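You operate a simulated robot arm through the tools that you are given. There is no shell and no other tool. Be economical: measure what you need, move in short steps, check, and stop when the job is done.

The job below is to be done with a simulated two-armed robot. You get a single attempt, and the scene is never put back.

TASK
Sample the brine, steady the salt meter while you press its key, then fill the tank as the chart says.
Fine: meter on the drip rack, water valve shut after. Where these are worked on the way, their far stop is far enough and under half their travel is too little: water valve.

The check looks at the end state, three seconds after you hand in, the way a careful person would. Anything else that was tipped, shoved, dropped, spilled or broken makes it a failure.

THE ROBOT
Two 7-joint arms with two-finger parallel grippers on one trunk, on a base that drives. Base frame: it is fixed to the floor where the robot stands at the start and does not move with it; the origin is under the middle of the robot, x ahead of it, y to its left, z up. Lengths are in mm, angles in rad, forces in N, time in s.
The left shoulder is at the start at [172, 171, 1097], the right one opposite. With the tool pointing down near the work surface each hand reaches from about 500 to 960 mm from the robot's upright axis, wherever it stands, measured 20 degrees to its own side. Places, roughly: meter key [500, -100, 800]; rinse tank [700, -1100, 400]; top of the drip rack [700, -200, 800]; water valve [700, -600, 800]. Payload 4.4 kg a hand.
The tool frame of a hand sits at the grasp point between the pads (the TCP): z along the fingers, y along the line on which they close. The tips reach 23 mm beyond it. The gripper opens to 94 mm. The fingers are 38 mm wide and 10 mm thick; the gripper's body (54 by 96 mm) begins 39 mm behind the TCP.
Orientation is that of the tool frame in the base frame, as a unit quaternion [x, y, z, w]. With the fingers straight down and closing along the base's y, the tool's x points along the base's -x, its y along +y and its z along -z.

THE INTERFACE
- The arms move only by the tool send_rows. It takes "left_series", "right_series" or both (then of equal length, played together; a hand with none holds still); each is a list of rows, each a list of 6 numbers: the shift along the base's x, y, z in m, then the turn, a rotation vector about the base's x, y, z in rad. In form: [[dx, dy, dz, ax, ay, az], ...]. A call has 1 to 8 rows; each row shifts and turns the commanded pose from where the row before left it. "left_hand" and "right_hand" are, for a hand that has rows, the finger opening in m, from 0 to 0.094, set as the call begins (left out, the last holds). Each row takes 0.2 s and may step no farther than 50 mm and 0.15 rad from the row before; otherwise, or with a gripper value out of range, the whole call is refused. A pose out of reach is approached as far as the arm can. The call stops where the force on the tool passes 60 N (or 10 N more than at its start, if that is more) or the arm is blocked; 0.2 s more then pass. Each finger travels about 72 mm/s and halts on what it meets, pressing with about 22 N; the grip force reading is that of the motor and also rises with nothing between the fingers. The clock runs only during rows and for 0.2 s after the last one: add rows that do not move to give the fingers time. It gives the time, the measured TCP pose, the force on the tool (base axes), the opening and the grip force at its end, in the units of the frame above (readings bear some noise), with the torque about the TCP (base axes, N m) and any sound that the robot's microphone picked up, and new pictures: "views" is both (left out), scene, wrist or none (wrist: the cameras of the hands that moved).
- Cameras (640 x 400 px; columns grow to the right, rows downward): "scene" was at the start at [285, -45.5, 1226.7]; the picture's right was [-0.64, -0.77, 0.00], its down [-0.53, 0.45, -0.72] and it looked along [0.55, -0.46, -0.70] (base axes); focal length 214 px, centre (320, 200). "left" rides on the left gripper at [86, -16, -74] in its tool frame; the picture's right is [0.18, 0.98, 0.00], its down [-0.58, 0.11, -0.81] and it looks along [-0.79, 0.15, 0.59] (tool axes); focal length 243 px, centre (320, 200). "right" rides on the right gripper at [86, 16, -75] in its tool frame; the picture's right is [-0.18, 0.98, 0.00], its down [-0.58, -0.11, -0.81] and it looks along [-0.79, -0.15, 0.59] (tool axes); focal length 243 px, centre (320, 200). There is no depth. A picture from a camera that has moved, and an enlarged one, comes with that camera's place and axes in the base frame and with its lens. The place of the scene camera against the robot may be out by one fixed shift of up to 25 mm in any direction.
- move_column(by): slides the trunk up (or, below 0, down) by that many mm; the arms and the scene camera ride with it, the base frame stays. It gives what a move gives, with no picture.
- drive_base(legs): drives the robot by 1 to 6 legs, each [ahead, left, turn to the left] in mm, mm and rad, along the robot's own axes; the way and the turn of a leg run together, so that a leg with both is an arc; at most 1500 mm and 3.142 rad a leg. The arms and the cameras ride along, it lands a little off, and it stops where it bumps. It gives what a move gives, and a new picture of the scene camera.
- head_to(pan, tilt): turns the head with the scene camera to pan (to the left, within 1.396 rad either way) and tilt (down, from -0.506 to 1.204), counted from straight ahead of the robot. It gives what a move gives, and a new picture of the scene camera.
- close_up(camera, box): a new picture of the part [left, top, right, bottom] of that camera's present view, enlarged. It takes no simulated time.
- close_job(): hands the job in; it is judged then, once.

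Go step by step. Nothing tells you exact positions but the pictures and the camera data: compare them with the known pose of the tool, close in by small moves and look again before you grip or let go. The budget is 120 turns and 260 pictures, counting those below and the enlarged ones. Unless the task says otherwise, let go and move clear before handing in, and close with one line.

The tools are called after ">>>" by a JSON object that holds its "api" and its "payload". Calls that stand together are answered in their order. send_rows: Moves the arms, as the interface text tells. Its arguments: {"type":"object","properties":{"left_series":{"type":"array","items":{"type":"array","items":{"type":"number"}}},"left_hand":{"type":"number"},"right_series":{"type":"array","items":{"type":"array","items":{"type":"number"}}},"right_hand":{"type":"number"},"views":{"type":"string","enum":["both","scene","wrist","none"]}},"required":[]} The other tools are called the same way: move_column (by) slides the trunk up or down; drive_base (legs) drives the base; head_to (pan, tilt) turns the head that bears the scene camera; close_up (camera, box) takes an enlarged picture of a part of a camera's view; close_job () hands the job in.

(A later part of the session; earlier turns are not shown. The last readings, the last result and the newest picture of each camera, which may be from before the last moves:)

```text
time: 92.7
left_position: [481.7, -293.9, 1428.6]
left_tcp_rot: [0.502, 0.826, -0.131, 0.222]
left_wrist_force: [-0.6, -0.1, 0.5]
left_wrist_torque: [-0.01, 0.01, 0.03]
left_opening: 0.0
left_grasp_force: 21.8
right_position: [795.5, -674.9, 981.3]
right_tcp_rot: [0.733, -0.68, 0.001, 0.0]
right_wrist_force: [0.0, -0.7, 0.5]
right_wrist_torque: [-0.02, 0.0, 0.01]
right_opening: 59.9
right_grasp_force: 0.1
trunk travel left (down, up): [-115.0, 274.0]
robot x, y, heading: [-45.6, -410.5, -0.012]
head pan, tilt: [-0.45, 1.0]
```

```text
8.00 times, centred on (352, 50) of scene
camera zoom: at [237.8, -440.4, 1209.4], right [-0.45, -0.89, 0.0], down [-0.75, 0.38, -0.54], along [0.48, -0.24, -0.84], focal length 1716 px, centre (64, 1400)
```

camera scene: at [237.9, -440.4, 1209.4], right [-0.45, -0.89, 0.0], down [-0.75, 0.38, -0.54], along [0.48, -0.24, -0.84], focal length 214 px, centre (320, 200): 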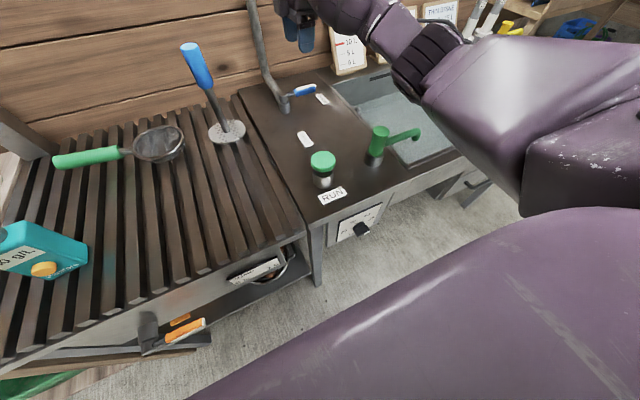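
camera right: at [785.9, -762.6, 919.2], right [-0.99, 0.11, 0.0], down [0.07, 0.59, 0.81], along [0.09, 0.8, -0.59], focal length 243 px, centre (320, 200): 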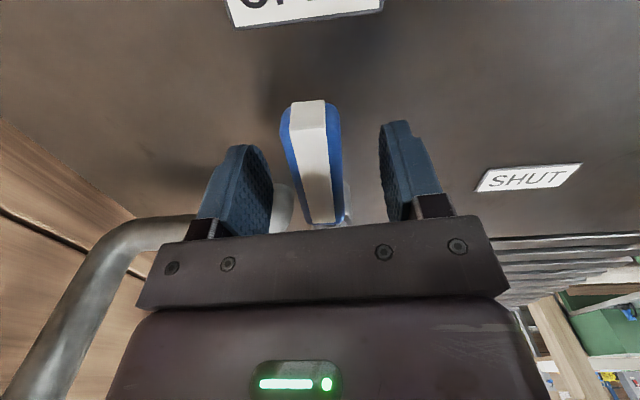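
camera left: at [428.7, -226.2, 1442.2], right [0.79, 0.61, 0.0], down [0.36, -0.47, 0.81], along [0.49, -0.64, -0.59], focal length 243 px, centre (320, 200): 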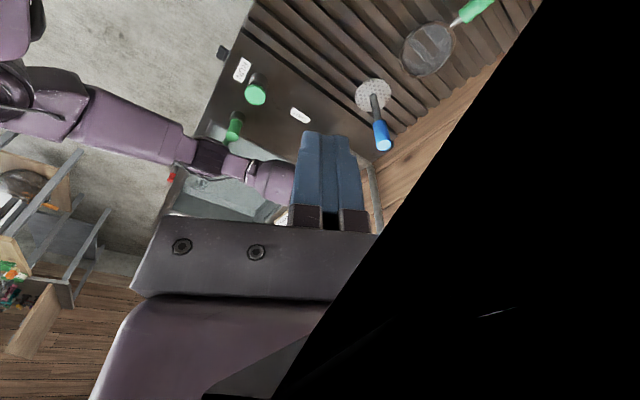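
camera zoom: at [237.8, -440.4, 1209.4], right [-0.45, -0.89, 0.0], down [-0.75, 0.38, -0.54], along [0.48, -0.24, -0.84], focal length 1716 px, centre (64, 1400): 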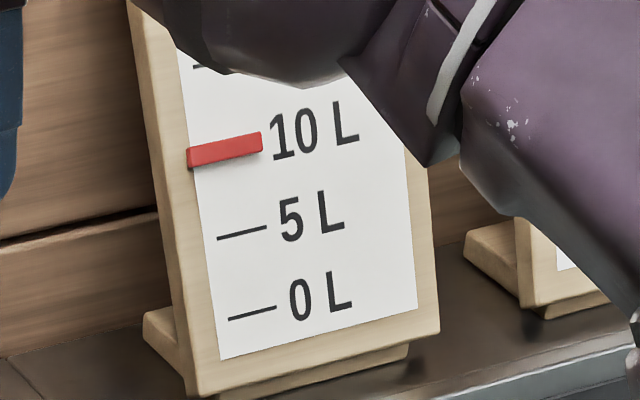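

With the valve fully open the level stays at 10 L, and the RUN button with its L/MIN dial suggests the feed must be started with RUN. I'll bring the right hand (closed) over RUN.

>>> {"api": "send_rows", "payload": {"right_series": [[-0.046, 0.014, 0.005, 0, 0, 0], [-0.046, 0.014, 0, 0, 0, 0], [-0.046, 0.014, 0, 0, 0, 0], [-0.046, 0.014, 0, 0, 0, 0], [-0.046, 0.014, 0, 0, 0, 0], [-0.046, 0.014, 0, 0, 0, 0], [-0.046, 0.015, 0, 0, 0, 0]], "right_hand": 0.0}}

>>> {"api": "close_up", "payload": {"camera": "scene", "box": [260, 20, 460, 200]}}

```text
time: 94.3
left_position: [479.7, -292.8, 1430.2]
left_tcp_rot: [0.502, 0.825, -0.132, 0.222]
left_wrist_force: [0.6, 0.1, 0.5]
left_wrist_torque: [-0.04, -0.02, -0.01]
left_opening: 0.1
left_grasp_force: 21.6
right_position: [466.7, -579.8, 986.9]
right_tcp_rot: [0.733, -0.68, 0.001, 0.002]
right_wrist_force: [0.0, 0.9, -0.3]
right_wrist_torque: [-0.01, 0.0, 0.02]
right_opening: 0.0
right_grasp_force: 21.9
trunk travel left (down, up): [-115.0, 274.0]
robot x, y, heading: [-49.2, -412.5, -0.015]
head pan, tilt: [-0.45, 1.0]
camera scene: at [237.3, -440.2, 1209.6], right [-0.45, -0.89, 0.0], down [-0.75, 0.38, -0.54], along [0.48, -0.24, -0.84], focal length 214 px, centre (320, 200)
camera right: at [457.3, -666.6, 1061.5], right [-0.99, 0.11, 0.0], down [0.06, 0.59, 0.81], along [0.09, 0.8, -0.59], focal length 243 px, centre (320, 200)
```

scene: 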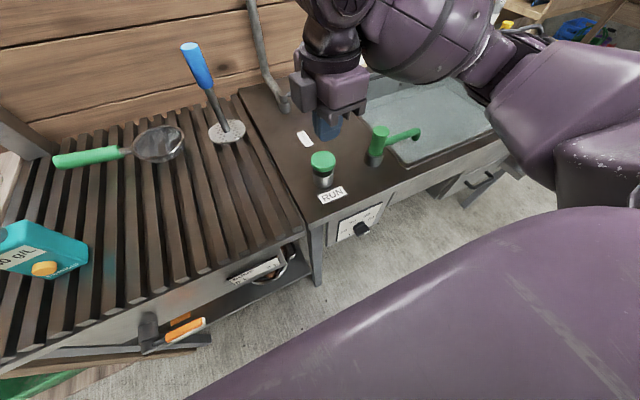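
right: 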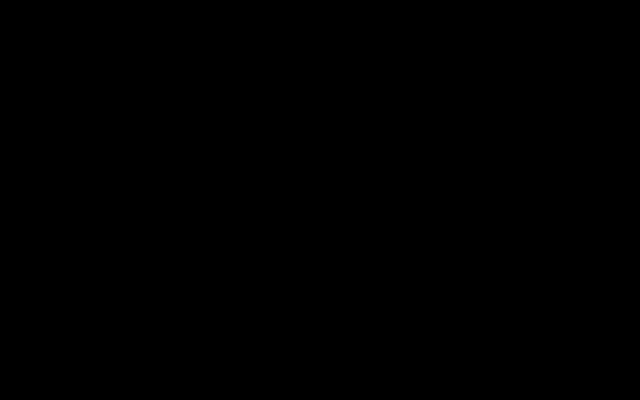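

```text
2.22 times, centred on (360, 110) of scene
camera zoom: at [237.3, -440.2, 1209.6], right [-0.45, -0.89, 0.0], down [-0.75, 0.38, -0.54], along [0.48, -0.24, -0.84], focal length 477 px, centre (231, 400)
```

zoom: 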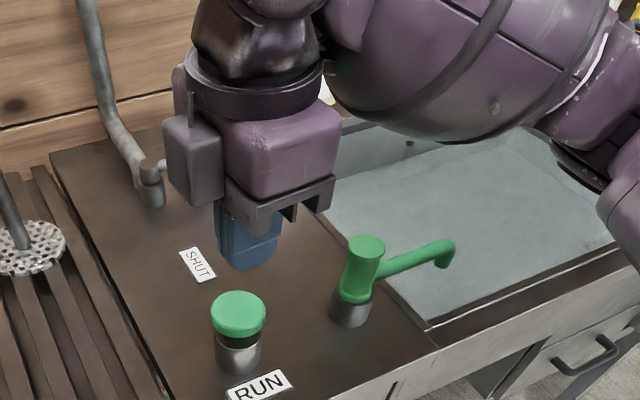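

RUN is at about [483, -587], top near z 887. Moving over it and descending gently.

>>> {"api": "send_rows", "payload": {"right_series": [[0.016, -0.007, -0.03, 0, 0, 0], [0, 0, -0.025, 0, 0, 0], [0, 0, -0.01, 0, 0, 0]], "views": "none"}}

>>> {"api": "close_up", "payload": {"camera": "scene", "box": [260, 60, 420, 220]}}

```text
time: 95.1
left_position: [480.7, -293.6, 1427.2]
left_tcp_rot: [0.502, 0.826, -0.131, 0.222]
left_wrist_force: [-0.1, -0.6, 0.7]
left_wrist_torque: [0.04, -0.01, 0.02]
left_opening: 0.0
left_grasp_force: 22.1
right_position: [485.3, -586.4, 919.1]
right_tcp_rot: [0.733, -0.68, 0.0, -0.001]
right_wrist_force: [-0.3, 1.2, 0.2]
right_wrist_torque: [0.05, 0.01, 0.0]
right_opening: 0.2
right_grasp_force: 21.8
trunk travel left (down, up): [-115.0, 274.0]
robot x, y, heading: [-46.5, -414.2, -0.012]
head pan, tilt: [-0.45, 1.0]
```

```text
2.50 times, centred on (340, 140) of scene
camera zoom: at [237.8, -440.5, 1209.4], right [-0.45, -0.89, 0.0], down [-0.75, 0.38, -0.54], along [0.48, -0.24, -0.84], focal length 536 px, centre (270, 350)
```

zoom: 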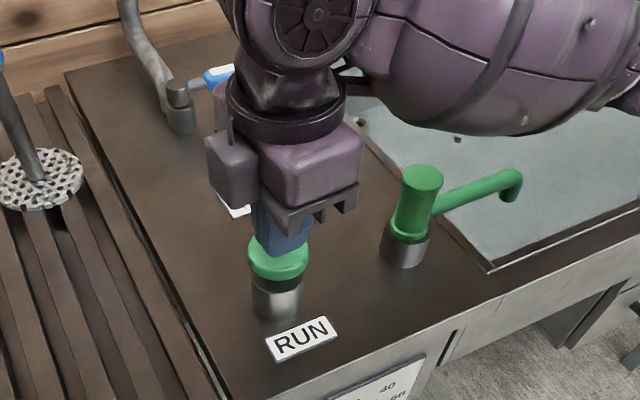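

>>> {"api": "send_rows", "payload": {"right_series": [[-0.005, 0, -0.004, 0, 0, 0], [0, 0, -0.004, 0, 0, 0], [0, 0, -0.004, 0, 0, 0]], "views": "none"}}

>>> {"api": "close_up", "payload": {"camera": "scene", "box": [260, 60, 420, 220]}}

```text
time: 95.9
left_position: [480.5, -295.7, 1427.6]
left_tcp_rot: [0.502, 0.825, -0.132, 0.223]
left_wrist_force: [0.2, -0.6, 1.2]
left_wrist_torque: [0.0, 0.02, -0.03]
left_opening: 0.0
left_grasp_force: 21.5
right_position: [482.2, -585.4, 907.3]
right_tcp_rot: [0.733, -0.68, 0.0, 0.0]
right_wrist_force: [-1.0, -0.4, 0.1]
right_wrist_torque: [0.0, -0.03, 0.03]
right_opening: 0.0
right_grasp_force: 21.9
trunk travel left (down, up): [-115.0, 274.0]
robot x, y, heading: [-48.3, -413.1, -0.011]
head pan, tilt: [-0.45, 1.0]
```

```text
2.50 times, centred on (340, 140) of scene
camera zoom: at [237.8, -440.4, 1209.4], right [-0.45, -0.89, 0.0], down [-0.75, 0.38, -0.54], along [0.48, -0.24, -0.84], focal length 536 px, centre (270, 350)
```

zoom: 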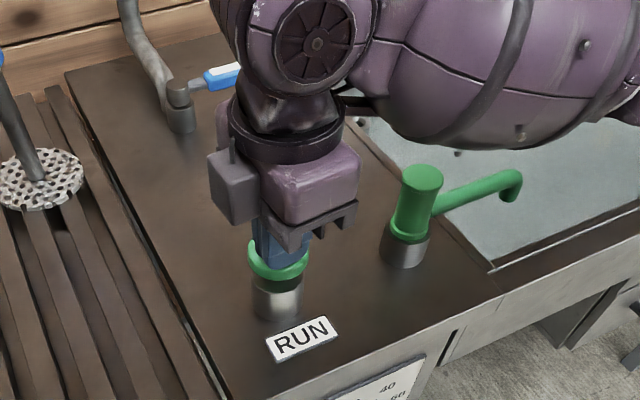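

>>> {"api": "send_rows", "payload": {"right_series": [[0, 0, -0.004, 0, 0, 0], [0, 0, -0.003, 0, 0, 0]], "views": "none"}}

>>> {"api": "send_rows", "payload": {"right_series": [[0, 0, -0.004, 0, 0, 0], [0, 0, -0.003, 0, 0, 0]], "views": "none"}}

```text
time: 96.5
left_position: [481.2, -294.2, 1427.4]
left_tcp_rot: [0.502, 0.825, -0.132, 0.222]
left_wrist_force: [-0.8, 0.1, -0.2]
left_wrist_torque: [0.0, -0.03, -0.01]
left_opening: 0.1
left_grasp_force: 21.8
right_position: [481.8, -585.0, 900.5]
right_tcp_rot: [0.733, -0.68, 0.001, 0.001]
right_wrist_force: [0.1, -0.2, 0.2]
right_wrist_torque: [0.0, 0.0, -0.02]
right_opening: 0.2
right_grasp_force: 22.3
trunk travel left (down, up): [-115.0, 274.0]
robot x, y, heading: [-48.5, -414.9, -0.014]
head pan, tilt: [-0.45, 1.0]
```

```text
time: 97.1
left_position: [479.6, -294.6, 1427.5]
left_tcp_rot: [0.502, 0.825, -0.131, 0.222]
left_wrist_force: [0.3, -0.2, 0.7]
left_wrist_torque: [0.0, -0.01, -0.02]
left_opening: 0.2
left_grasp_force: 22.1
right_position: [481.3, -584.5, 894.1]
right_tcp_rot: [0.733, -0.68, 0.0, 0.0]
right_wrist_force: [0.7, -0.6, 0.1]
right_wrist_torque: [0.0, -0.01, 0.02]
right_opening: 0.0
right_grasp_force: 21.9
trunk travel left (down, up): [-115.0, 274.0]
robot x, y, heading: [-46.7, -413.3, -0.016]
head pan, tilt: [-0.45, 1.0]
```

>>> {"api": "close_up", "payload": {"camera": "scene", "box": [300, 110, 370, 200]}}

>>> {"api": "close_up", "payload": {"camera": "left", "box": [150, 0, 450, 130]}}

```text
4.44 times, centred on (335, 155) of scene
camera zoom: at [237.7, -440.4, 1209.4], right [-0.45, -0.89, 0.0], down [-0.75, 0.38, -0.54], along [0.48, -0.24, -0.84], focal length 953 px, centre (253, 400)
```

zoom: 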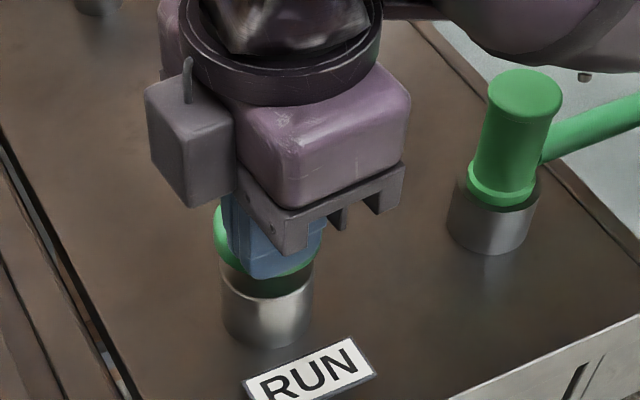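

```text
2.13 times, centred on (300, 65) of left
camera zoom: at [414.8, -202.4, 1450.3], right [0.8, 0.59, -0.09], down [0.14, -0.04, 0.99], along [0.58, -0.8, -0.12], focal length 518 px, centre (363, 488)
```

zoom: 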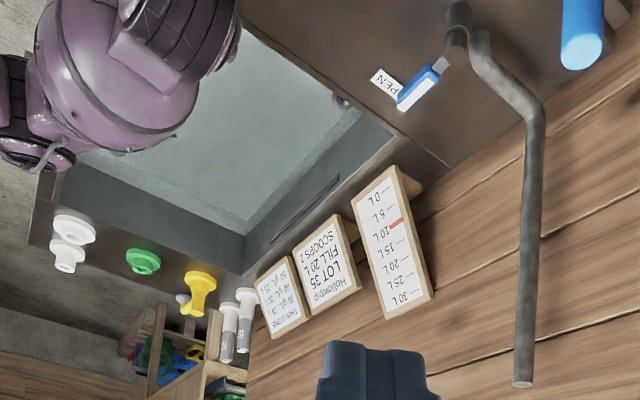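

>>> {"api": "close_up", "payload": {"camera": "left", "box": [305, 70, 369, 150]}}

```text
5.00 times, centred on (337, 110) of left
camera zoom: at [414.8, -202.4, 1450.3], right [0.8, 0.59, -0.09], down [0.14, -0.04, 0.99], along [0.58, -0.8, -0.12], focal length 1213 px, centre (235, 650)
```

zoom: 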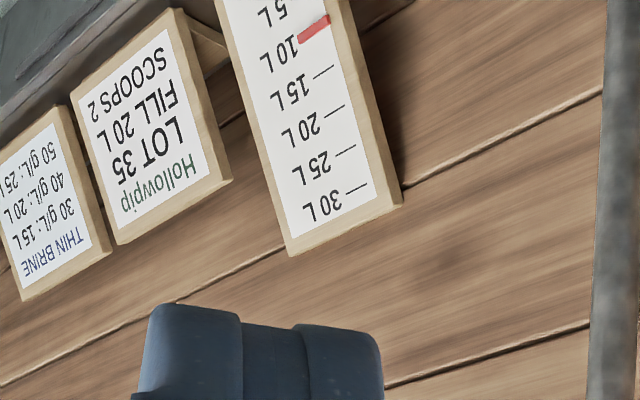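

>>> {"api": "send_rows", "payload": {"right_series": [[0, 0, -0.004, 0, 0, 0], [0, 0, -0.004, 0, 0, 0]], "views": "none"}}

>>> {"api": "send_rows", "payload": {"right_series": [[0, 0, -0.004, 0, 0, 0], [0, 0, -0.003, 0, 0, 0]], "views": "none"}}

```text
time: 97.7
left_position: [480.8, -294.3, 1427.9]
left_tcp_rot: [0.502, 0.825, -0.131, 0.222]
left_wrist_force: [-0.4, 0.2, 0.1]
left_wrist_torque: [0.02, 0.01, 0.01]
left_opening: 0.0
left_grasp_force: 21.4
right_position: [482.1, -585.2, 886.6]
right_tcp_rot: [0.733, -0.68, 0.0, 0.0]
right_wrist_force: [-2.7, -0.3, 4.0]
right_wrist_torque: [-0.05, 0.01, 0.0]
right_opening: 0.0
right_grasp_force: 22.1
trunk travel left (down, up): [-115.0, 274.0]
robot x, y, heading: [-48.2, -413.1, -0.019]
head pan, tilt: [-0.45, 1.0]
heard: click
```

```text
time: 98.3
left_position: [478.4, -294.0, 1430.1]
left_tcp_rot: [0.502, 0.825, -0.131, 0.224]
left_wrist_force: [0.0, -0.7, 0.7]
left_wrist_torque: [0.0, 0.01, -0.01]
left_opening: 0.0
left_grasp_force: 21.8
right_position: [482.4, -584.2, 881.5]
right_tcp_rot: [0.733, -0.68, 0.003, -0.002]
right_wrist_force: [0.3, -1.5, 22.6]
right_wrist_torque: [-0.22, -0.05, 0.11]
right_opening: 0.0
right_grasp_force: 21.6
trunk travel left (down, up): [-115.0, 274.0]
robot x, y, heading: [-47.8, -412.8, -0.017]
head pan, tilt: [-0.45, 1.0]
```

RUN clicked. Lifting off a little and checking the gauge.

>>> {"api": "send_rows", "payload": {"right_series": [[0, 0, 0.03, 0, 0, 0], [0, 0, 0.04, 0, 0, 0]], "views": "scene"}}

>>> {"api": "close_up", "payload": {"camera": "left", "box": [305, 70, 369, 150]}}

>>> {"api": "close_up", "payload": {"camera": "scene", "box": [320, 60, 520, 200]}}

```text
time: 98.9
left_position: [478.7, -294.7, 1429.0]
left_tcp_rot: [0.502, 0.825, -0.132, 0.223]
left_wrist_force: [-0.7, -0.1, -0.6]
left_wrist_torque: [0.0, -0.02, -0.02]
left_opening: 0.0
left_grasp_force: 22.0
right_position: [483.0, -583.4, 948.9]
right_tcp_rot: [0.734, -0.68, 0.0, 0.001]
right_wrist_force: [0.0, -0.5, 0.2]
right_wrist_torque: [-0.03, -0.02, 0.0]
right_opening: 0.0
right_grasp_force: 21.7
trunk travel left (down, up): [-115.0, 274.0]
robot x, y, heading: [-46.7, -411.8, -0.013]
head pan, tilt: [-0.45, 1.0]
camera scene: at [236.9, -440.1, 1209.7], right [-0.45, -0.89, 0.0], down [-0.75, 0.38, -0.54], along [0.48, -0.24, -0.84], focal length 214 px, centre (320, 200)
```

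scene: 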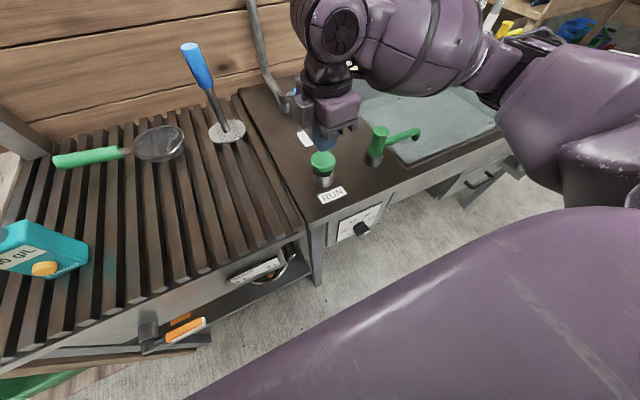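

```text
5.00 times, centred on (337, 110) of left
camera zoom: at [413.6, -202.0, 1450.9], right [0.8, 0.59, -0.09], down [0.14, -0.04, 0.99], along [0.58, -0.8, -0.12], focal length 1213 px, centre (235, 650)
```

zoom: 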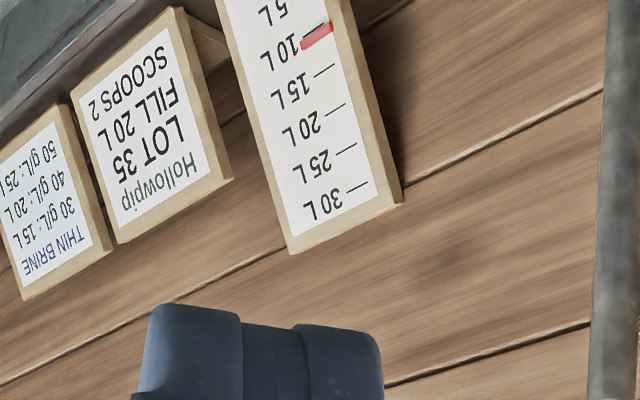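

```text
2.86 times, centred on (420, 130) of scene
camera zoom: at [236.9, -440.1, 1209.7], right [-0.45, -0.89, 0.0], down [-0.75, 0.38, -0.54], along [0.48, -0.24, -0.84], focal length 613 px, centre (34, 400)
```

zoom: 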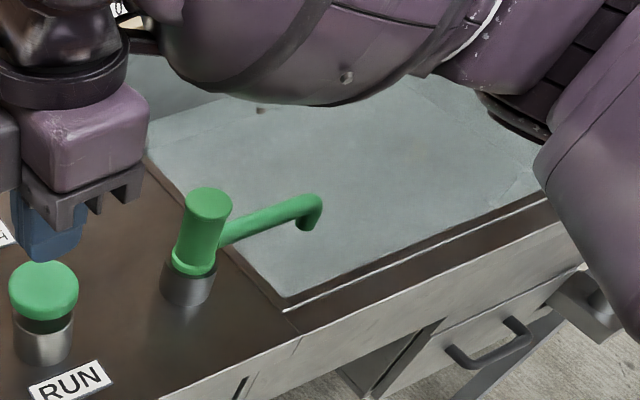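

It works: level is rising about 1 L/s (now ~11 L). Straight back to the lever.

>>> {"api": "send_rows", "payload": {"right_series": [[0.01, -0.002, 0.036, 0, 0, 0], [0.0432, -0.0129, 0, 0, 0, 0], [0.0432, -0.0129, 0, 0, 0, 0], [0.0432, -0.0129, 0, 0, 0, 0], [0.0432, -0.0129, 0, 0, 0, 0], [0.0432, -0.0129, 0, 0, 0, 0], [0.0432, -0.0129, 0, 0, 0, 0], [0.0432, -0.0129, 0, 0, 0, 0]], "right_hand": 0.06, "views": "none"}}

>>> {"api": "close_up", "payload": {"camera": "left", "box": [240, 0, 400, 130]}}

```text
time: 100.7
left_position: [481.6, -294.0, 1427.6]
left_tcp_rot: [0.502, 0.826, -0.131, 0.221]
left_wrist_force: [0.0, 0.1, -0.4]
left_wrist_torque: [0.02, -0.05, 0.0]
left_opening: 0.0
left_grasp_force: 21.8
right_position: [798.3, -675.8, 981.2]
right_tcp_rot: [0.734, -0.68, 0.0, 0.001]
right_wrist_force: [0.4, -0.3, -0.4]
right_wrist_torque: [0.0, 0.01, 0.02]
right_opening: 60.1
right_grasp_force: 0.1
trunk travel left (down, up): [-115.0, 274.0]
robot x, y, heading: [-48.3, -414.1, -0.017]
head pan, tilt: [-0.45, 1.0]
```

```text
3.08 times, centred on (320, 65) of left
camera zoom: at [415.7, -201.9, 1449.7], right [0.8, 0.59, -0.09], down [0.14, -0.04, 0.99], along [0.58, -0.8, -0.12], focal length 746 px, centre (320, 615)
```

zoom: 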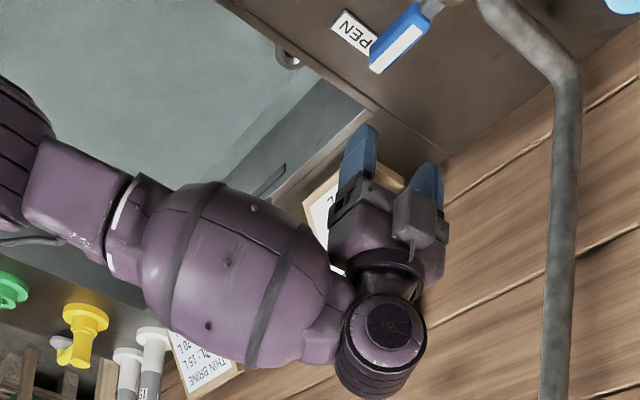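

>>> {"api": "send_rows", "payload": {"right_series": [[-0.001, 0, -0.045, 0, 0, 0], [-0.001, 0, -0.045, 0, 0, 0], [0, 0, -0.045, 0, 0, 0]], "views": "none"}}

>>> {"api": "close_up", "payload": {"camera": "left", "box": [300, 60, 364, 124]}}

>>> {"api": "close_up", "payload": {"camera": "right", "box": [0, 0, 640, 400]}}

```text
time: 101.5
left_position: [481.5, -294.1, 1426.7]
left_tcp_rot: [0.503, 0.825, -0.131, 0.221]
left_wrist_force: [-0.1, 0.0, 0.0]
left_wrist_torque: [0.01, 0.01, 0.01]
left_opening: 0.3
left_grasp_force: 21.6
right_position: [795.3, -674.1, 844.6]
right_tcp_rot: [0.733, -0.68, -0.001, 0.0]
right_wrist_force: [0.3, 1.0, -0.3]
right_wrist_torque: [0.04, -0.01, 0.01]
right_opening: 59.7
right_grasp_force: 0.0
trunk travel left (down, up): [-115.0, 274.0]
robot x, y, heading: [-47.8, -411.6, -0.017]
head pan, tilt: [-0.45, 1.0]
```

```text
6.25 times, centred on (332, 92) of left
camera zoom: at [416.5, -202.5, 1449.4], right [0.8, 0.59, -0.09], down [0.14, -0.04, 0.99], along [0.58, -0.8, -0.12], focal length 1516 px, centre (245, 875)
```

zoom: 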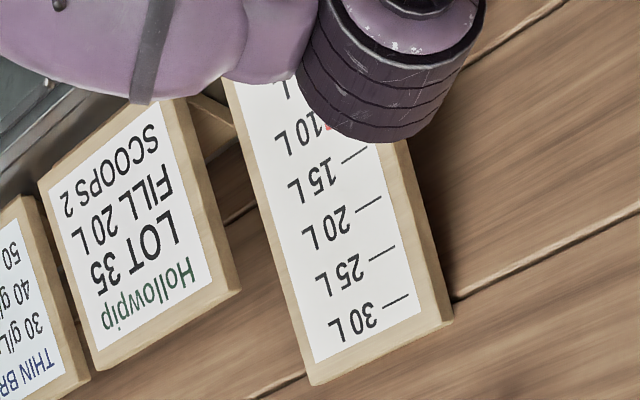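

```text
1.00 times, centred on (320, 200) of right (not enlarged: the box is as wide or as high as the picture)
camera zoom: at [785.9, -761.8, 919.0], right [-0.99, 0.11, 0.0], down [0.07, 0.59, 0.81], along [0.09, 0.8, -0.59], focal length 243 px, centre (320, 200)
```

zoom: 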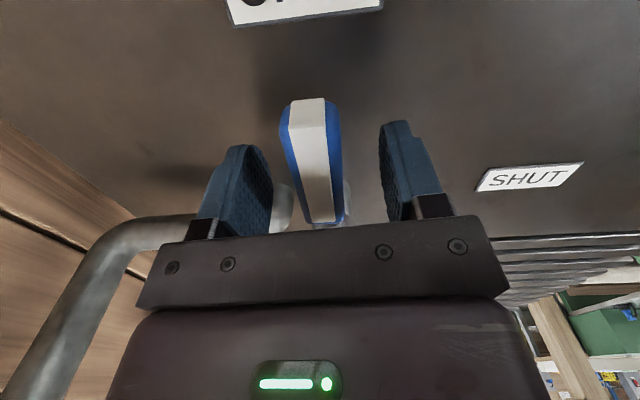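

>>> {"api": "send_rows", "payload": {"right_series": [[0, 0, 0, 0, 0, 0], [0, 0, 0, 0, 0, 0], [0, 0, 0, 0, 0, 0], [0, 0, 0, 0, 0, 0], [0, 0, 0, 0, 0, 0]], "right_hand": 0.036, "views": "none"}}

>>> {"api": "close_up", "payload": {"camera": "left", "box": [300, 60, 364, 124]}}

```text
time: 102.7
left_position: [481.1, -294.0, 1427.1]
left_tcp_rot: [0.502, 0.825, -0.132, 0.222]
left_wrist_force: [0.2, 0.0, -0.6]
left_wrist_torque: [0.02, 0.0, -0.02]
left_opening: 0.3
left_grasp_force: 22.4
right_position: [794.7, -674.8, 846.7]
right_tcp_rot: [0.733, -0.68, 0.0, 0.0]
right_wrist_force: [0.4, 0.7, -0.3]
right_wrist_torque: [0.02, 0.01, 0.03]
right_opening: 36.1
right_grasp_force: 0.0
trunk travel left (down, up): [-115.0, 274.0]
robot x, y, heading: [-46.8, -410.6, -0.014]
head pan, tilt: [-0.45, 1.0]
```

```text
6.25 times, centred on (332, 92) of left
camera zoom: at [414.9, -202.4, 1450.3], right [0.8, 0.59, -0.09], down [0.14, -0.04, 0.99], along [0.58, -0.8, -0.12], focal length 1516 px, centre (245, 875)
```

zoom: 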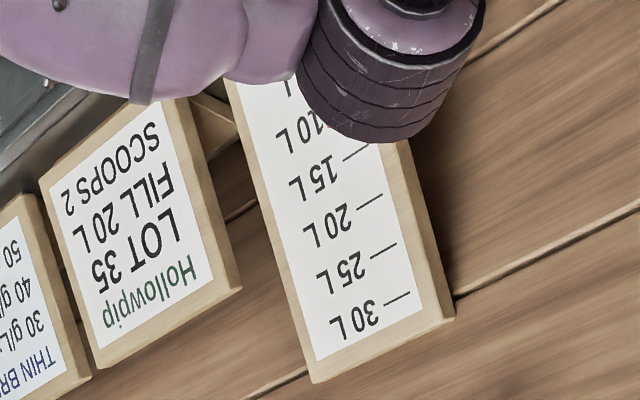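

The red marker seems to have dropped back out of sight; lifting the hand to see what the level does.

>>> {"api": "send_rows", "payload": {"right_series": [[0, 0, 0.045, 0, 0, 0], [0, 0, 0.045, 0, 0, 0], [0, 0, 0.045, 0, 0, 0]], "right_hand": 0.06, "views": "scene"}}

>>> {"api": "close_up", "payload": {"camera": "scene", "box": [320, 25, 384, 75]}}

>>> {"api": "close_up", "payload": {"camera": "scene", "box": [320, 80, 480, 180]}}

```text
time: 103.5
left_position: [480.1, -294.3, 1428.9]
left_tcp_rot: [0.503, 0.825, -0.132, 0.223]
left_wrist_force: [0.3, -0.2, 1.8]
left_wrist_torque: [0.03, 0.0, 0.05]
left_opening: 0.1
left_grasp_force: 21.9
right_position: [792.5, -676.1, 986.0]
right_tcp_rot: [0.733, -0.68, 0.0, 0.0]
right_wrist_force: [-0.4, -1.4, 0.7]
right_wrist_torque: [-0.04, 0.03, 0.01]
right_opening: 59.9
right_grasp_force: 0.0
trunk travel left (down, up): [-115.0, 274.0]
robot x, y, heading: [-45.7, -412.9, -0.013]
head pan, tilt: [-0.45, 1.0]
camera scene: at [236.8, -440.1, 1209.8], right [-0.45, -0.89, 0.0], down [-0.75, 0.38, -0.54], along [0.48, -0.24, -0.84], focal length 214 px, centre (320, 200)
```

scene: 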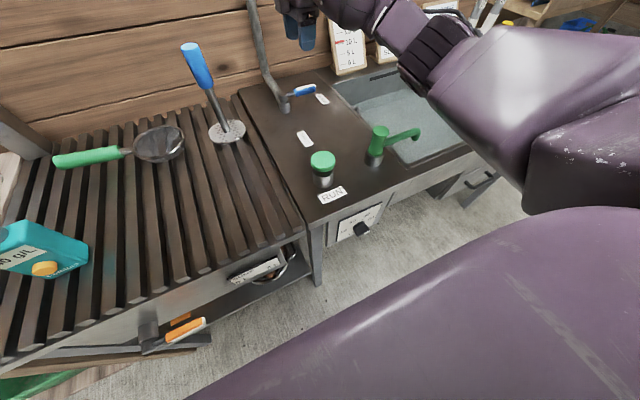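

```text
8.00 times, centred on (352, 50) of scene
camera zoom: at [236.8, -440.1, 1209.8], right [-0.45, -0.89, 0.0], down [-0.75, 0.38, -0.54], along [0.48, -0.24, -0.84], focal length 1716 px, centre (64, 1400)
```

zoom: 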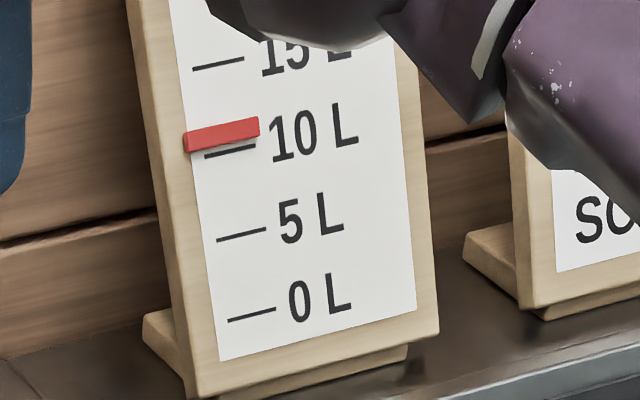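

```text
4.00 times, centred on (400, 130) of scene
camera zoom: at [236.8, -440.1, 1209.8], right [-0.45, -0.89, 0.0], down [-0.75, 0.38, -0.54], along [0.48, -0.24, -0.84], focal length 858 px, centre (0, 480)
```

zoom: 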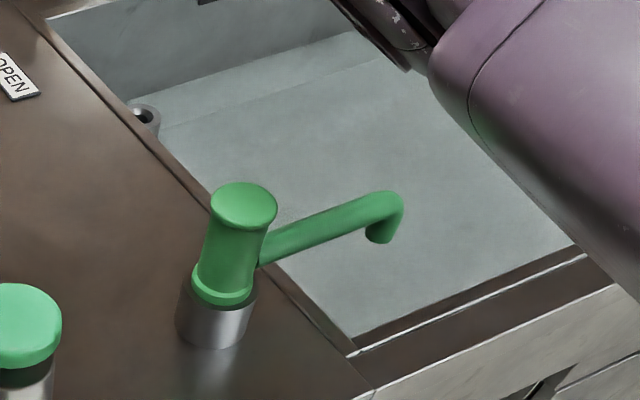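

The level went up by just 1 L, so the water runs only while RUN is held. I'll return to RUN and hold it while watching the gauge through the left camera.

>>> {"api": "send_rows", "payload": {"right_series": [[-0.0443, 0.013, 0, 0, 0, 0], [-0.0443, 0.013, 0, 0, 0, 0], [-0.0443, 0.013, 0, 0, 0, 0], [-0.0443, 0.013, 0, 0, 0, 0], [-0.0443, 0.013, 0, 0, 0, 0], [-0.0443, 0.013, 0, 0, 0, 0], [-0.0443, 0.013, -0.02, 0, 0, 0], [0, 0, -0.04, 0, 0, 0]], "right_hand": 0.0, "views": "none"}}

>>> {"api": "close_up", "payload": {"camera": "left", "box": [305, 70, 369, 150]}}

```text
refused: row 7 steps farther than a row can; nothing moved
```

```text
5.00 times, centred on (337, 110) of left
camera zoom: at [413.5, -202.1, 1451.0], right [0.8, 0.59, -0.09], down [0.14, -0.04, 0.99], along [0.58, -0.8, -0.12], focal length 1213 px, centre (235, 650)
```

zoom: 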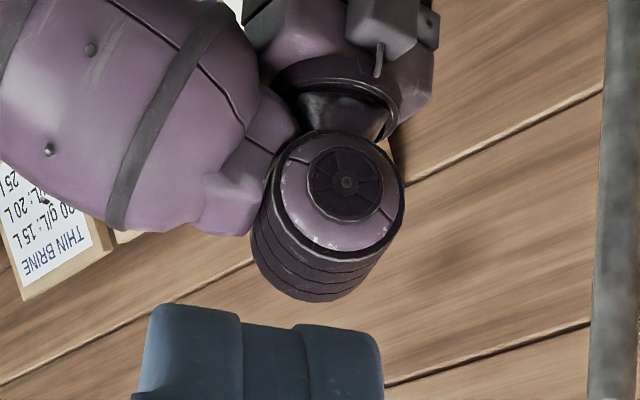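

>>> {"api": "send_rows", "payload": {"right_series": [[-0.0443, 0.013, 0, 0, 0, 0], [-0.0443, 0.013, 0, 0, 0, 0], [-0.0443, 0.013, 0, 0, 0, 0], [-0.0443, 0.013, 0, 0, 0, 0], [-0.0443, 0.013, 0, 0, 0, 0], [-0.0443, 0.013, 0, 0, 0, 0], [-0.0443, 0.013, -0.01, 0, 0, 0], [0, 0, -0.045, 0, 0, 0]], "right_hand": 0.0, "views": "none"}}

>>> {"api": "send_rows", "payload": {"right_series": [[0, 0, -0.025, 0, 0, 0], [0, 0, -0.01, 0, 0, 0]], "views": "none"}}

>>> {"api": "close_up", "payload": {"camera": "left", "box": [305, 70, 369, 150]}}

```text
time: 105.3
left_position: [482.8, -294.8, 1426.1]
left_tcp_rot: [0.502, 0.825, -0.133, 0.22]
left_wrist_force: [-0.4, -0.1, -0.8]
left_wrist_torque: [0.05, 0.05, 0.0]
left_opening: 0.1
left_grasp_force: 21.9
right_position: [481.6, -585.3, 927.8]
right_tcp_rot: [0.732, -0.681, -0.001, 0.001]
right_wrist_force: [0.2, -1.0, 0.0]
right_wrist_torque: [0.0, 0.0, 0.01]
right_opening: 0.0
right_grasp_force: 22.0
trunk travel left (down, up): [-115.0, 274.0]
robot x, y, heading: [-49.6, -411.8, -0.013]
head pan, tilt: [-0.45, 1.0]
```

```text
time: 105.9
left_position: [480.4, -293.7, 1427.9]
left_tcp_rot: [0.502, 0.826, -0.131, 0.222]
left_wrist_force: [0.1, -0.1, 0.2]
left_wrist_torque: [0.0, 0.01, 0.0]
left_opening: 0.0
left_grasp_force: 22.0
right_position: [482.2, -584.8, 896.4]
right_tcp_rot: [0.733, -0.68, 0.0, 0.0]
right_wrist_force: [0.6, 0.8, 0.8]
right_wrist_torque: [-0.02, -0.01, 0.0]
right_opening: 0.1
right_grasp_force: 22.3
trunk travel left (down, up): [-115.0, 274.0]
robot x, y, heading: [-48.2, -413.5, -0.015]
head pan, tilt: [-0.45, 1.0]
```

```text
5.00 times, centred on (337, 110) of left
camera zoom: at [414.8, -202.3, 1450.3], right [0.8, 0.59, -0.09], down [0.14, -0.04, 0.99], along [0.58, -0.8, -0.12], focal length 1213 px, centre (235, 650)
```

zoom: 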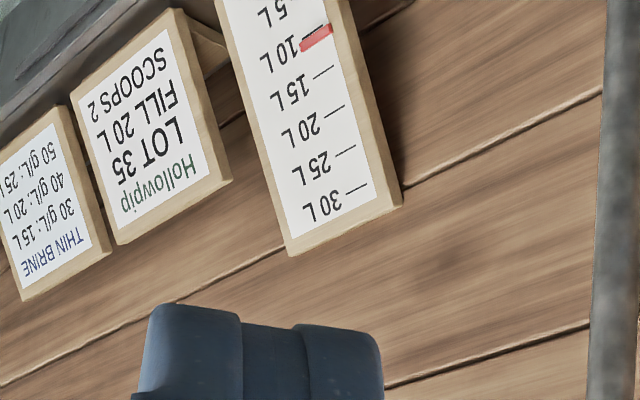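

Pressing and holding for about a second.

>>> {"api": "send_rows", "payload": {"right_series": [[0, 0, -0.008, 0, 0, 0], [0, 0, -0.004, 0, 0, 0], [0, 0, 0, 0, 0, 0], [0, 0, 0, 0, 0, 0], [0, 0, 0, 0, 0, 0]], "views": "none"}}

>>> {"api": "close_up", "payload": {"camera": "left", "box": [305, 70, 369, 150]}}

```text
time: 107.1
left_position: [480.2, -293.8, 1428.9]
left_tcp_rot: [0.502, 0.825, -0.131, 0.222]
left_wrist_force: [0.1, -0.4, -0.3]
left_wrist_torque: [0.0, -0.04, -0.02]
left_opening: 0.0
left_grasp_force: 21.8
right_position: [482.6, -582.9, 883.4]
right_tcp_rot: [0.733, -0.68, 0.001, 0.0]
right_wrist_force: [-2.4, 0.3, 4.1]
right_wrist_torque: [0.01, 0.03, 0.01]
right_opening: 0.0
right_grasp_force: 21.9
trunk travel left (down, up): [-115.0, 274.0]
robot x, y, heading: [-46.2, -409.5, -0.012]
head pan, tilt: [-0.45, 1.0]
heard: click
```

```text
5.00 times, centred on (337, 110) of left
camera zoom: at [414.3, -202.2, 1450.4], right [0.8, 0.59, -0.09], down [0.14, -0.04, 0.99], along [0.58, -0.8, -0.12], focal length 1213 px, centre (235, 650)
```

zoom: 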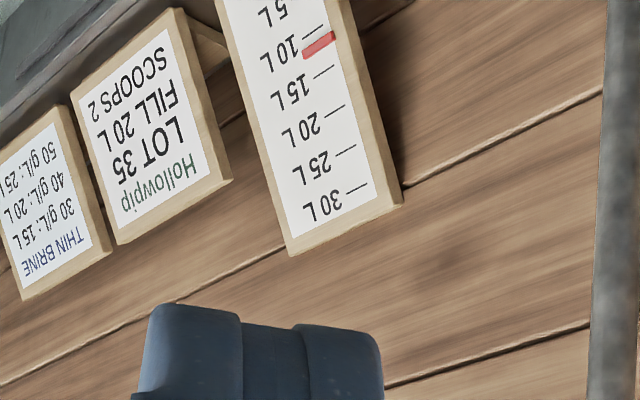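

>>> {"api": "send_rows", "payload": {"right_series": [[0, 0, 0, 0, 0, 0], [0, 0, 0, 0, 0, 0], [0, 0, 0, 0, 0, 0], [0, 0, 0, 0, 0, 0], [0, 0, 0, 0, 0, 0], [0, 0, 0, 0, 0, 0], [0, 0, 0, 0, 0, 0], [0, 0, 0, 0, 0, 0]], "views": "none"}}

>>> {"api": "close_up", "payload": {"camera": "left", "box": [305, 70, 369, 150]}}

```text
time: 108.9
left_position: [480.4, -293.9, 1427.9]
left_tcp_rot: [0.502, 0.826, -0.132, 0.222]
left_wrist_force: [-0.3, -0.4, 0.3]
left_wrist_torque: [0.01, 0.03, 0.05]
left_opening: 0.2
left_grasp_force: 21.3
right_position: [484.0, -584.3, 884.1]
right_tcp_rot: [0.733, -0.68, 0.0, 0.0]
right_wrist_force: [-0.5, 0.6, 4.3]
right_wrist_torque: [0.01, -0.01, 0.01]
right_opening: 0.0
right_grasp_force: 22.0
trunk travel left (down, up): [-115.0, 274.0]
robot x, y, heading: [-46.8, -411.2, -0.016]
head pan, tilt: [-0.45, 1.0]
```

```text
5.00 times, centred on (337, 110) of left
camera zoom: at [414.5, -202.3, 1450.4], right [0.8, 0.59, -0.09], down [0.14, -0.04, 0.99], along [0.58, -0.8, -0.12], focal length 1213 px, centre (235, 650)
```

zoom: 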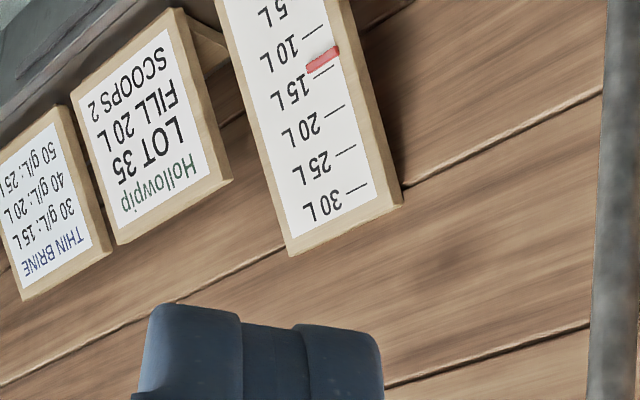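

Level ~13.8 L at about 1 L/s. Continuing to hold.

>>> {"api": "send_rows", "payload": {"right_series": [[0, 0, 0, 0, 0, 0], [0, 0, 0, 0, 0, 0], [0, 0, 0, 0, 0, 0], [0, 0, 0, 0, 0, 0], [0, 0, 0, 0, 0, 0], [0, 0, 0, 0, 0, 0], [0, 0, 0, 0, 0, 0], [0, 0, 0, 0, 0, 0]], "views": "none"}}

>>> {"api": "close_up", "payload": {"camera": "left", "box": [305, 70, 369, 150]}}

```text
time: 110.7
left_position: [481.3, -294.5, 1427.8]
left_tcp_rot: [0.502, 0.825, -0.132, 0.222]
left_wrist_force: [-0.1, -0.3, 0.6]
left_wrist_torque: [0.01, 0.01, 0.01]
left_opening: 0.0
left_grasp_force: 22.2
right_position: [483.4, -584.9, 882.3]
right_tcp_rot: [0.734, -0.68, 0.0, -0.001]
right_wrist_force: [-1.1, 0.3, 3.9]
right_wrist_torque: [-0.01, -0.01, 0.01]
right_opening: 0.0
right_grasp_force: 21.6
trunk travel left (down, up): [-115.0, 274.0]
robot x, y, heading: [-47.9, -413.5, -0.016]
head pan, tilt: [-0.45, 1.0]
```

```text
5.00 times, centred on (337, 110) of left
camera zoom: at [414.5, -202.3, 1450.4], right [0.8, 0.59, -0.09], down [0.14, -0.04, 0.99], along [0.58, -0.8, -0.12], focal length 1213 px, centre (235, 650)
```

zoom: 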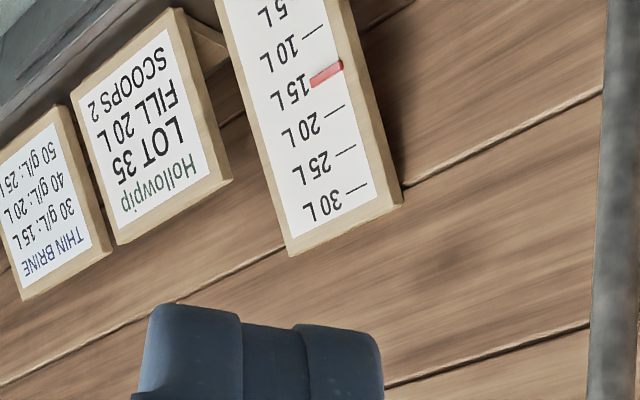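

>>> {"api": "send_rows", "payload": {"right_series": [[0, 0, 0, 0, 0, 0], [0, 0, 0, 0, 0, 0], [0, 0, 0, 0, 0, 0], [0, 0, 0, 0, 0, 0], [0, 0, 0, 0, 0, 0], [0, 0, 0, 0, 0, 0], [0, 0, 0, 0, 0, 0], [0, 0, 0, 0, 0, 0]], "views": "none"}}

>>> {"api": "send_rows", "payload": {"right_series": [[0, 0, 0, 0, 0, 0], [0, 0, 0, 0, 0, 0], [0, 0, 0, 0, 0, 0], [0, 0, 0, 0, 0, 0], [0, 0, 0, 0, 0, 0], [0, 0, 0, 0, 0, 0]], "views": "none"}}

>>> {"api": "close_up", "payload": {"camera": "left", "box": [305, 70, 369, 150]}}

```text
time: 112.5
left_position: [481.3, -293.3, 1428.0]
left_tcp_rot: [0.502, 0.825, -0.131, 0.222]
left_wrist_force: [-0.7, 0.1, 0.8]
left_wrist_torque: [-0.03, 0.02, -0.01]
left_opening: 0.0
left_grasp_force: 22.0
right_position: [483.9, -585.4, 882.0]
right_tcp_rot: [0.732, -0.681, 0.001, 0.0]
right_wrist_force: [0.1, -0.1, 4.6]
right_wrist_torque: [-0.05, -0.01, -0.07]
right_opening: 0.0
right_grasp_force: 22.2
trunk travel left (down, up): [-115.0, 274.0]
robot x, y, heading: [-49.0, -413.1, -0.013]
head pan, tilt: [-0.45, 1.0]
```

```text
time: 113.9
left_position: [480.0, -294.5, 1428.3]
left_tcp_rot: [0.502, 0.826, -0.131, 0.222]
left_wrist_force: [0.5, -0.5, -0.5]
left_wrist_torque: [0.01, 0.01, 0.0]
left_opening: 0.1
left_grasp_force: 22.3
right_position: [484.4, -584.6, 883.8]
right_tcp_rot: [0.733, -0.68, 0.0, 0.0]
right_wrist_force: [-0.4, -0.2, 4.6]
right_wrist_torque: [-0.05, 0.02, 0.02]
right_opening: 0.0
right_grasp_force: 22.2
trunk travel left (down, up): [-115.0, 274.0]
robot x, y, heading: [-45.4, -410.8, -0.012]
head pan, tilt: [-0.45, 1.0]
```

```text
5.00 times, centred on (337, 110) of left
camera zoom: at [414.5, -202.3, 1450.4], right [0.8, 0.59, -0.09], down [0.14, -0.04, 0.99], along [0.58, -0.8, -0.12], focal length 1213 px, centre (235, 650)
```

zoom: 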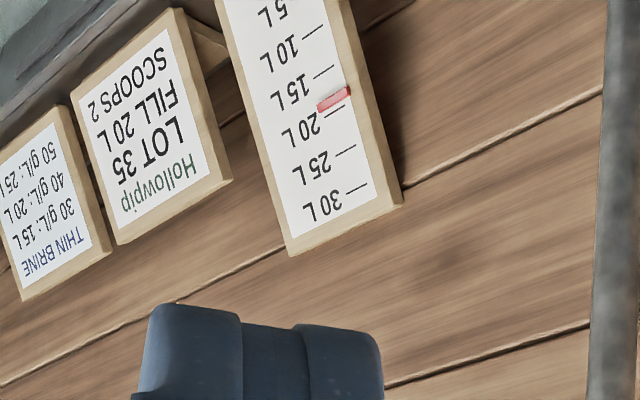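

Level ~18.9 L. Holding one more second, then releasing.

>>> {"api": "send_rows", "payload": {"right_series": [[0, 0, 0, 0, 0, 0], [0, 0, 0, 0, 0, 0], [0, 0, 0, 0, 0, 0], [0, 0, 0, 0, 0, 0], [0, 0, 0, 0, 0, 0], [0, 0, 0.04, 0, 0, 0]], "views": "none"}}

>>> {"api": "close_up", "payload": {"camera": "left", "box": [321, 80, 369, 128]}}

```text
time: 115.3
left_position: [480.1, -293.6, 1430.6]
left_tcp_rot: [0.503, 0.825, -0.132, 0.222]
left_wrist_force: [-0.4, 0.6, 0.6]
left_wrist_torque: [0.0, -0.03, 0.05]
left_opening: 0.0
left_grasp_force: 22.2
right_position: [483.2, -584.7, 923.6]
right_tcp_rot: [0.733, -0.68, 0.001, 0.0]
right_wrist_force: [0.2, -0.2, -0.6]
right_wrist_torque: [-0.01, 0.01, -0.01]
right_opening: 0.3
right_grasp_force: 21.7
trunk travel left (down, up): [-115.0, 274.0]
robot x, y, heading: [-44.9, -414.3, -0.01]
head pan, tilt: [-0.45, 1.0]
```

```text
8.33 times, centred on (345, 104) of left
camera zoom: at [413.7, -202.1, 1450.8], right [0.8, 0.59, -0.09], down [0.14, -0.04, 0.99], along [0.58, -0.8, -0.12], focal length 2022 px, centre (112, 1000)
```

zoom: 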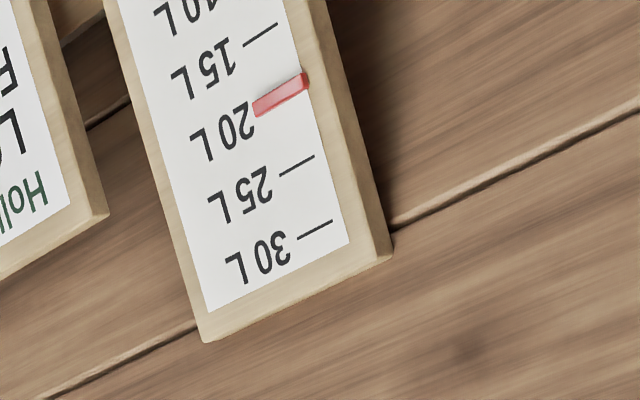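

The marker now covers the 20 L line just as it covered the 10 L line before: 20 L. Returning to the lever to shut the valve.

>>> {"api": "send_rows", "payload": {"right_series": [[0.01, -0.002, 0.045, 0, 0, 0], [0.0432, -0.0127, 0.015, 0, 0, 0], [0.0432, -0.0127, 0, 0, 0, 0], [0.0432, -0.0127, 0, 0, 0, 0], [0.0432, -0.0127, 0, 0, 0, 0], [0.0432, -0.0127, 0, 0, 0, 0], [0.0432, -0.0127, 0, 0, 0, 0], [0.0422, -0.0127, 0, 0, 0, 0]], "right_hand": 0.06, "views": "none"}}

>>> {"api": "send_rows", "payload": {"right_series": [[0, 0, -0.045, 0, 0, 0], [0, 0, -0.045, 0, 0, 0], [0, 0, -0.046, 0, 0, 0]], "views": "wrist"}}

```text
time: 117.1
left_position: [481.2, -294.0, 1428.0]
left_tcp_rot: [0.502, 0.826, -0.132, 0.221]
left_wrist_force: [1.0, -0.1, 1.3]
left_wrist_torque: [0.0, 0.02, 0.0]
left_opening: 0.0
left_grasp_force: 22.3
right_position: [796.4, -677.1, 983.0]
right_tcp_rot: [0.734, -0.68, 0.0, 0.002]
right_wrist_force: [-0.3, -0.2, 0.0]
right_wrist_torque: [-0.02, -0.04, 0.04]
right_opening: 60.0
right_grasp_force: 0.2
trunk travel left (down, up): [-115.0, 274.0]
robot x, y, heading: [-44.9, -409.6, -0.014]
head pan, tilt: [-0.45, 1.0]
```

```text
time: 117.9
left_position: [482.0, -293.9, 1427.1]
left_tcp_rot: [0.503, 0.825, -0.132, 0.221]
left_wrist_force: [0.1, 0.5, -0.2]
left_wrist_torque: [-0.03, 0.03, -0.03]
left_opening: 0.0
left_grasp_force: 22.5
right_position: [798.5, -677.1, 846.9]
right_tcp_rot: [0.733, -0.68, -0.001, 0.001]
right_wrist_force: [-0.6, 0.5, -0.4]
right_wrist_torque: [0.0, 0.01, -0.02]
right_opening: 59.9
right_grasp_force: 0.1
trunk travel left (down, up): [-115.0, 274.0]
robot x, y, heading: [-46.4, -412.0, -0.015]
head pan, tilt: [-0.45, 1.0]
camera right: at [788.4, -764.6, 921.0], right [-0.99, 0.11, 0.0], down [0.07, 0.59, 0.81], along [0.09, 0.8, -0.59], focal length 243 px, centre (320, 200)
```

right: 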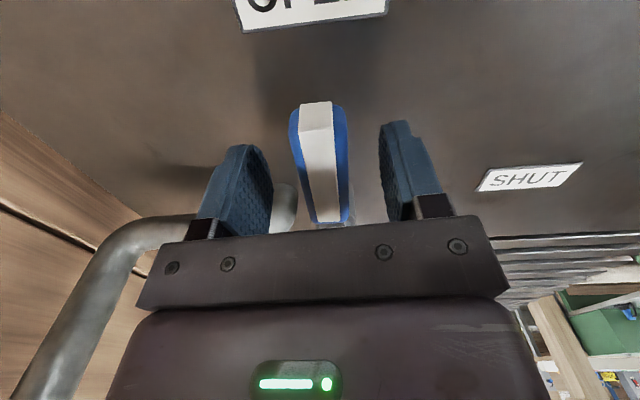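

Astride the lever again. Narrowing the fingers and sweeping it back toward SHUT.

>>> {"api": "send_rows", "payload": {"right_series": [[0, 0, 0, 0, 0, 0], [-0.005, 0, 0, 0, 0, -0.05], [-0.005, 0, 0, 0, 0, -0.05], [-0.00842, 0.00064, 0, 0, 0, -0.13], [-0.00827, 0.00173, 0, 0, 0, -0.13], [-0.00797, 0.00278, 0, 0, 0, -0.13], [-0.00756, 0.00379, 0, 0, 0, -0.13]], "right_hand": 0.034, "views": "none"}}

>>> {"api": "send_rows", "payload": {"right_series": [[-0.00698, 0.00475, 0, 0, 0, -0.13], [-0.00631, 0.0056, 0, 0, 0, -0.13], [-0.00554, 0.00637, 0, 0, 0, -0.13], [-0.00466, 0.00704, 0, 0, 0, -0.13], [-0.00371, 0.00759, 0, 0, 0, -0.13], [-0.0027, 0.008, 0, 0, 0, -0.13], [-0.00163, 0.00828, 0, 0, 0, -0.13], [-0.00055, 0.00843, 0, 0, 0, -0.13]], "views": "wrist"}}

```text
time: 119.5
left_position: [481.8, -294.4, 1429.1]
left_tcp_rot: [0.502, 0.825, -0.132, 0.222]
left_wrist_force: [0.4, -0.3, 1.1]
left_wrist_torque: [0.02, 0.05, 0.02]
left_opening: 0.0
left_grasp_force: 21.9
right_position: [753.9, -668.1, 846.5]
right_tcp_rot: [-0.489, 0.872, 0.0, 0.0]
right_wrist_force: [0.5, 0.0, 1.0]
right_wrist_torque: [0.02, -0.01, 0.01]
right_opening: 34.4
right_grasp_force: 0.1
trunk travel left (down, up): [-115.0, 274.0]
robot x, y, heading: [-49.0, -415.0, -0.016]
head pan, tilt: [-0.45, 1.0]
```

```text
time: 121.5
left_position: [476.2, -305.4, 1429.9]
left_tcp_rot: [0.509, 0.821, -0.133, 0.222]
left_wrist_force: [-0.1, 0.3, -0.1]
left_wrist_torque: [0.0, 0.0, 0.01]
left_opening: 0.1
left_grasp_force: 21.7
right_position: [716.6, -653.6, 867.8]
right_tcp_rot: [0.03, 0.999, -0.013, 0.01]
right_wrist_force: [-24.5, 13.4, -10.2]
right_wrist_torque: [-0.37, 1.91, 1.98]
right_opening: 39.7
right_grasp_force: 45.2
trunk travel left (down, up): [-115.0, 274.0]
robot x, y, heading: [-46.6, -415.0, -0.032]
head pan, tilt: [-0.45, 1.0]
stopped in row 8 (right hand): the arm was blocked; the commanded pose is now the measured one
camera right: at [630.0, -629.9, 939.5], right [0.24, 0.97, -0.02], down [0.56, -0.12, 0.82], along [0.8, -0.21, -0.57], focal length 243 px, centre (320, 200)
```

right: 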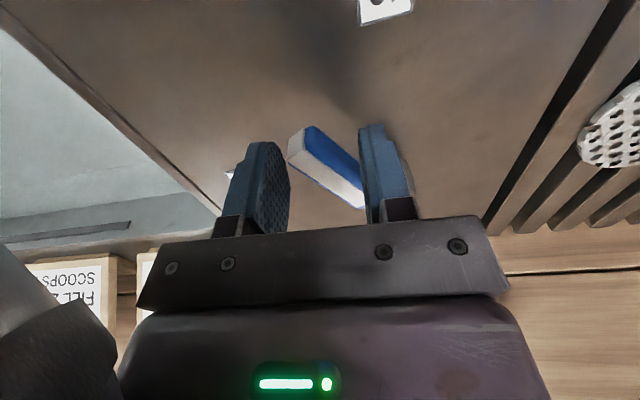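

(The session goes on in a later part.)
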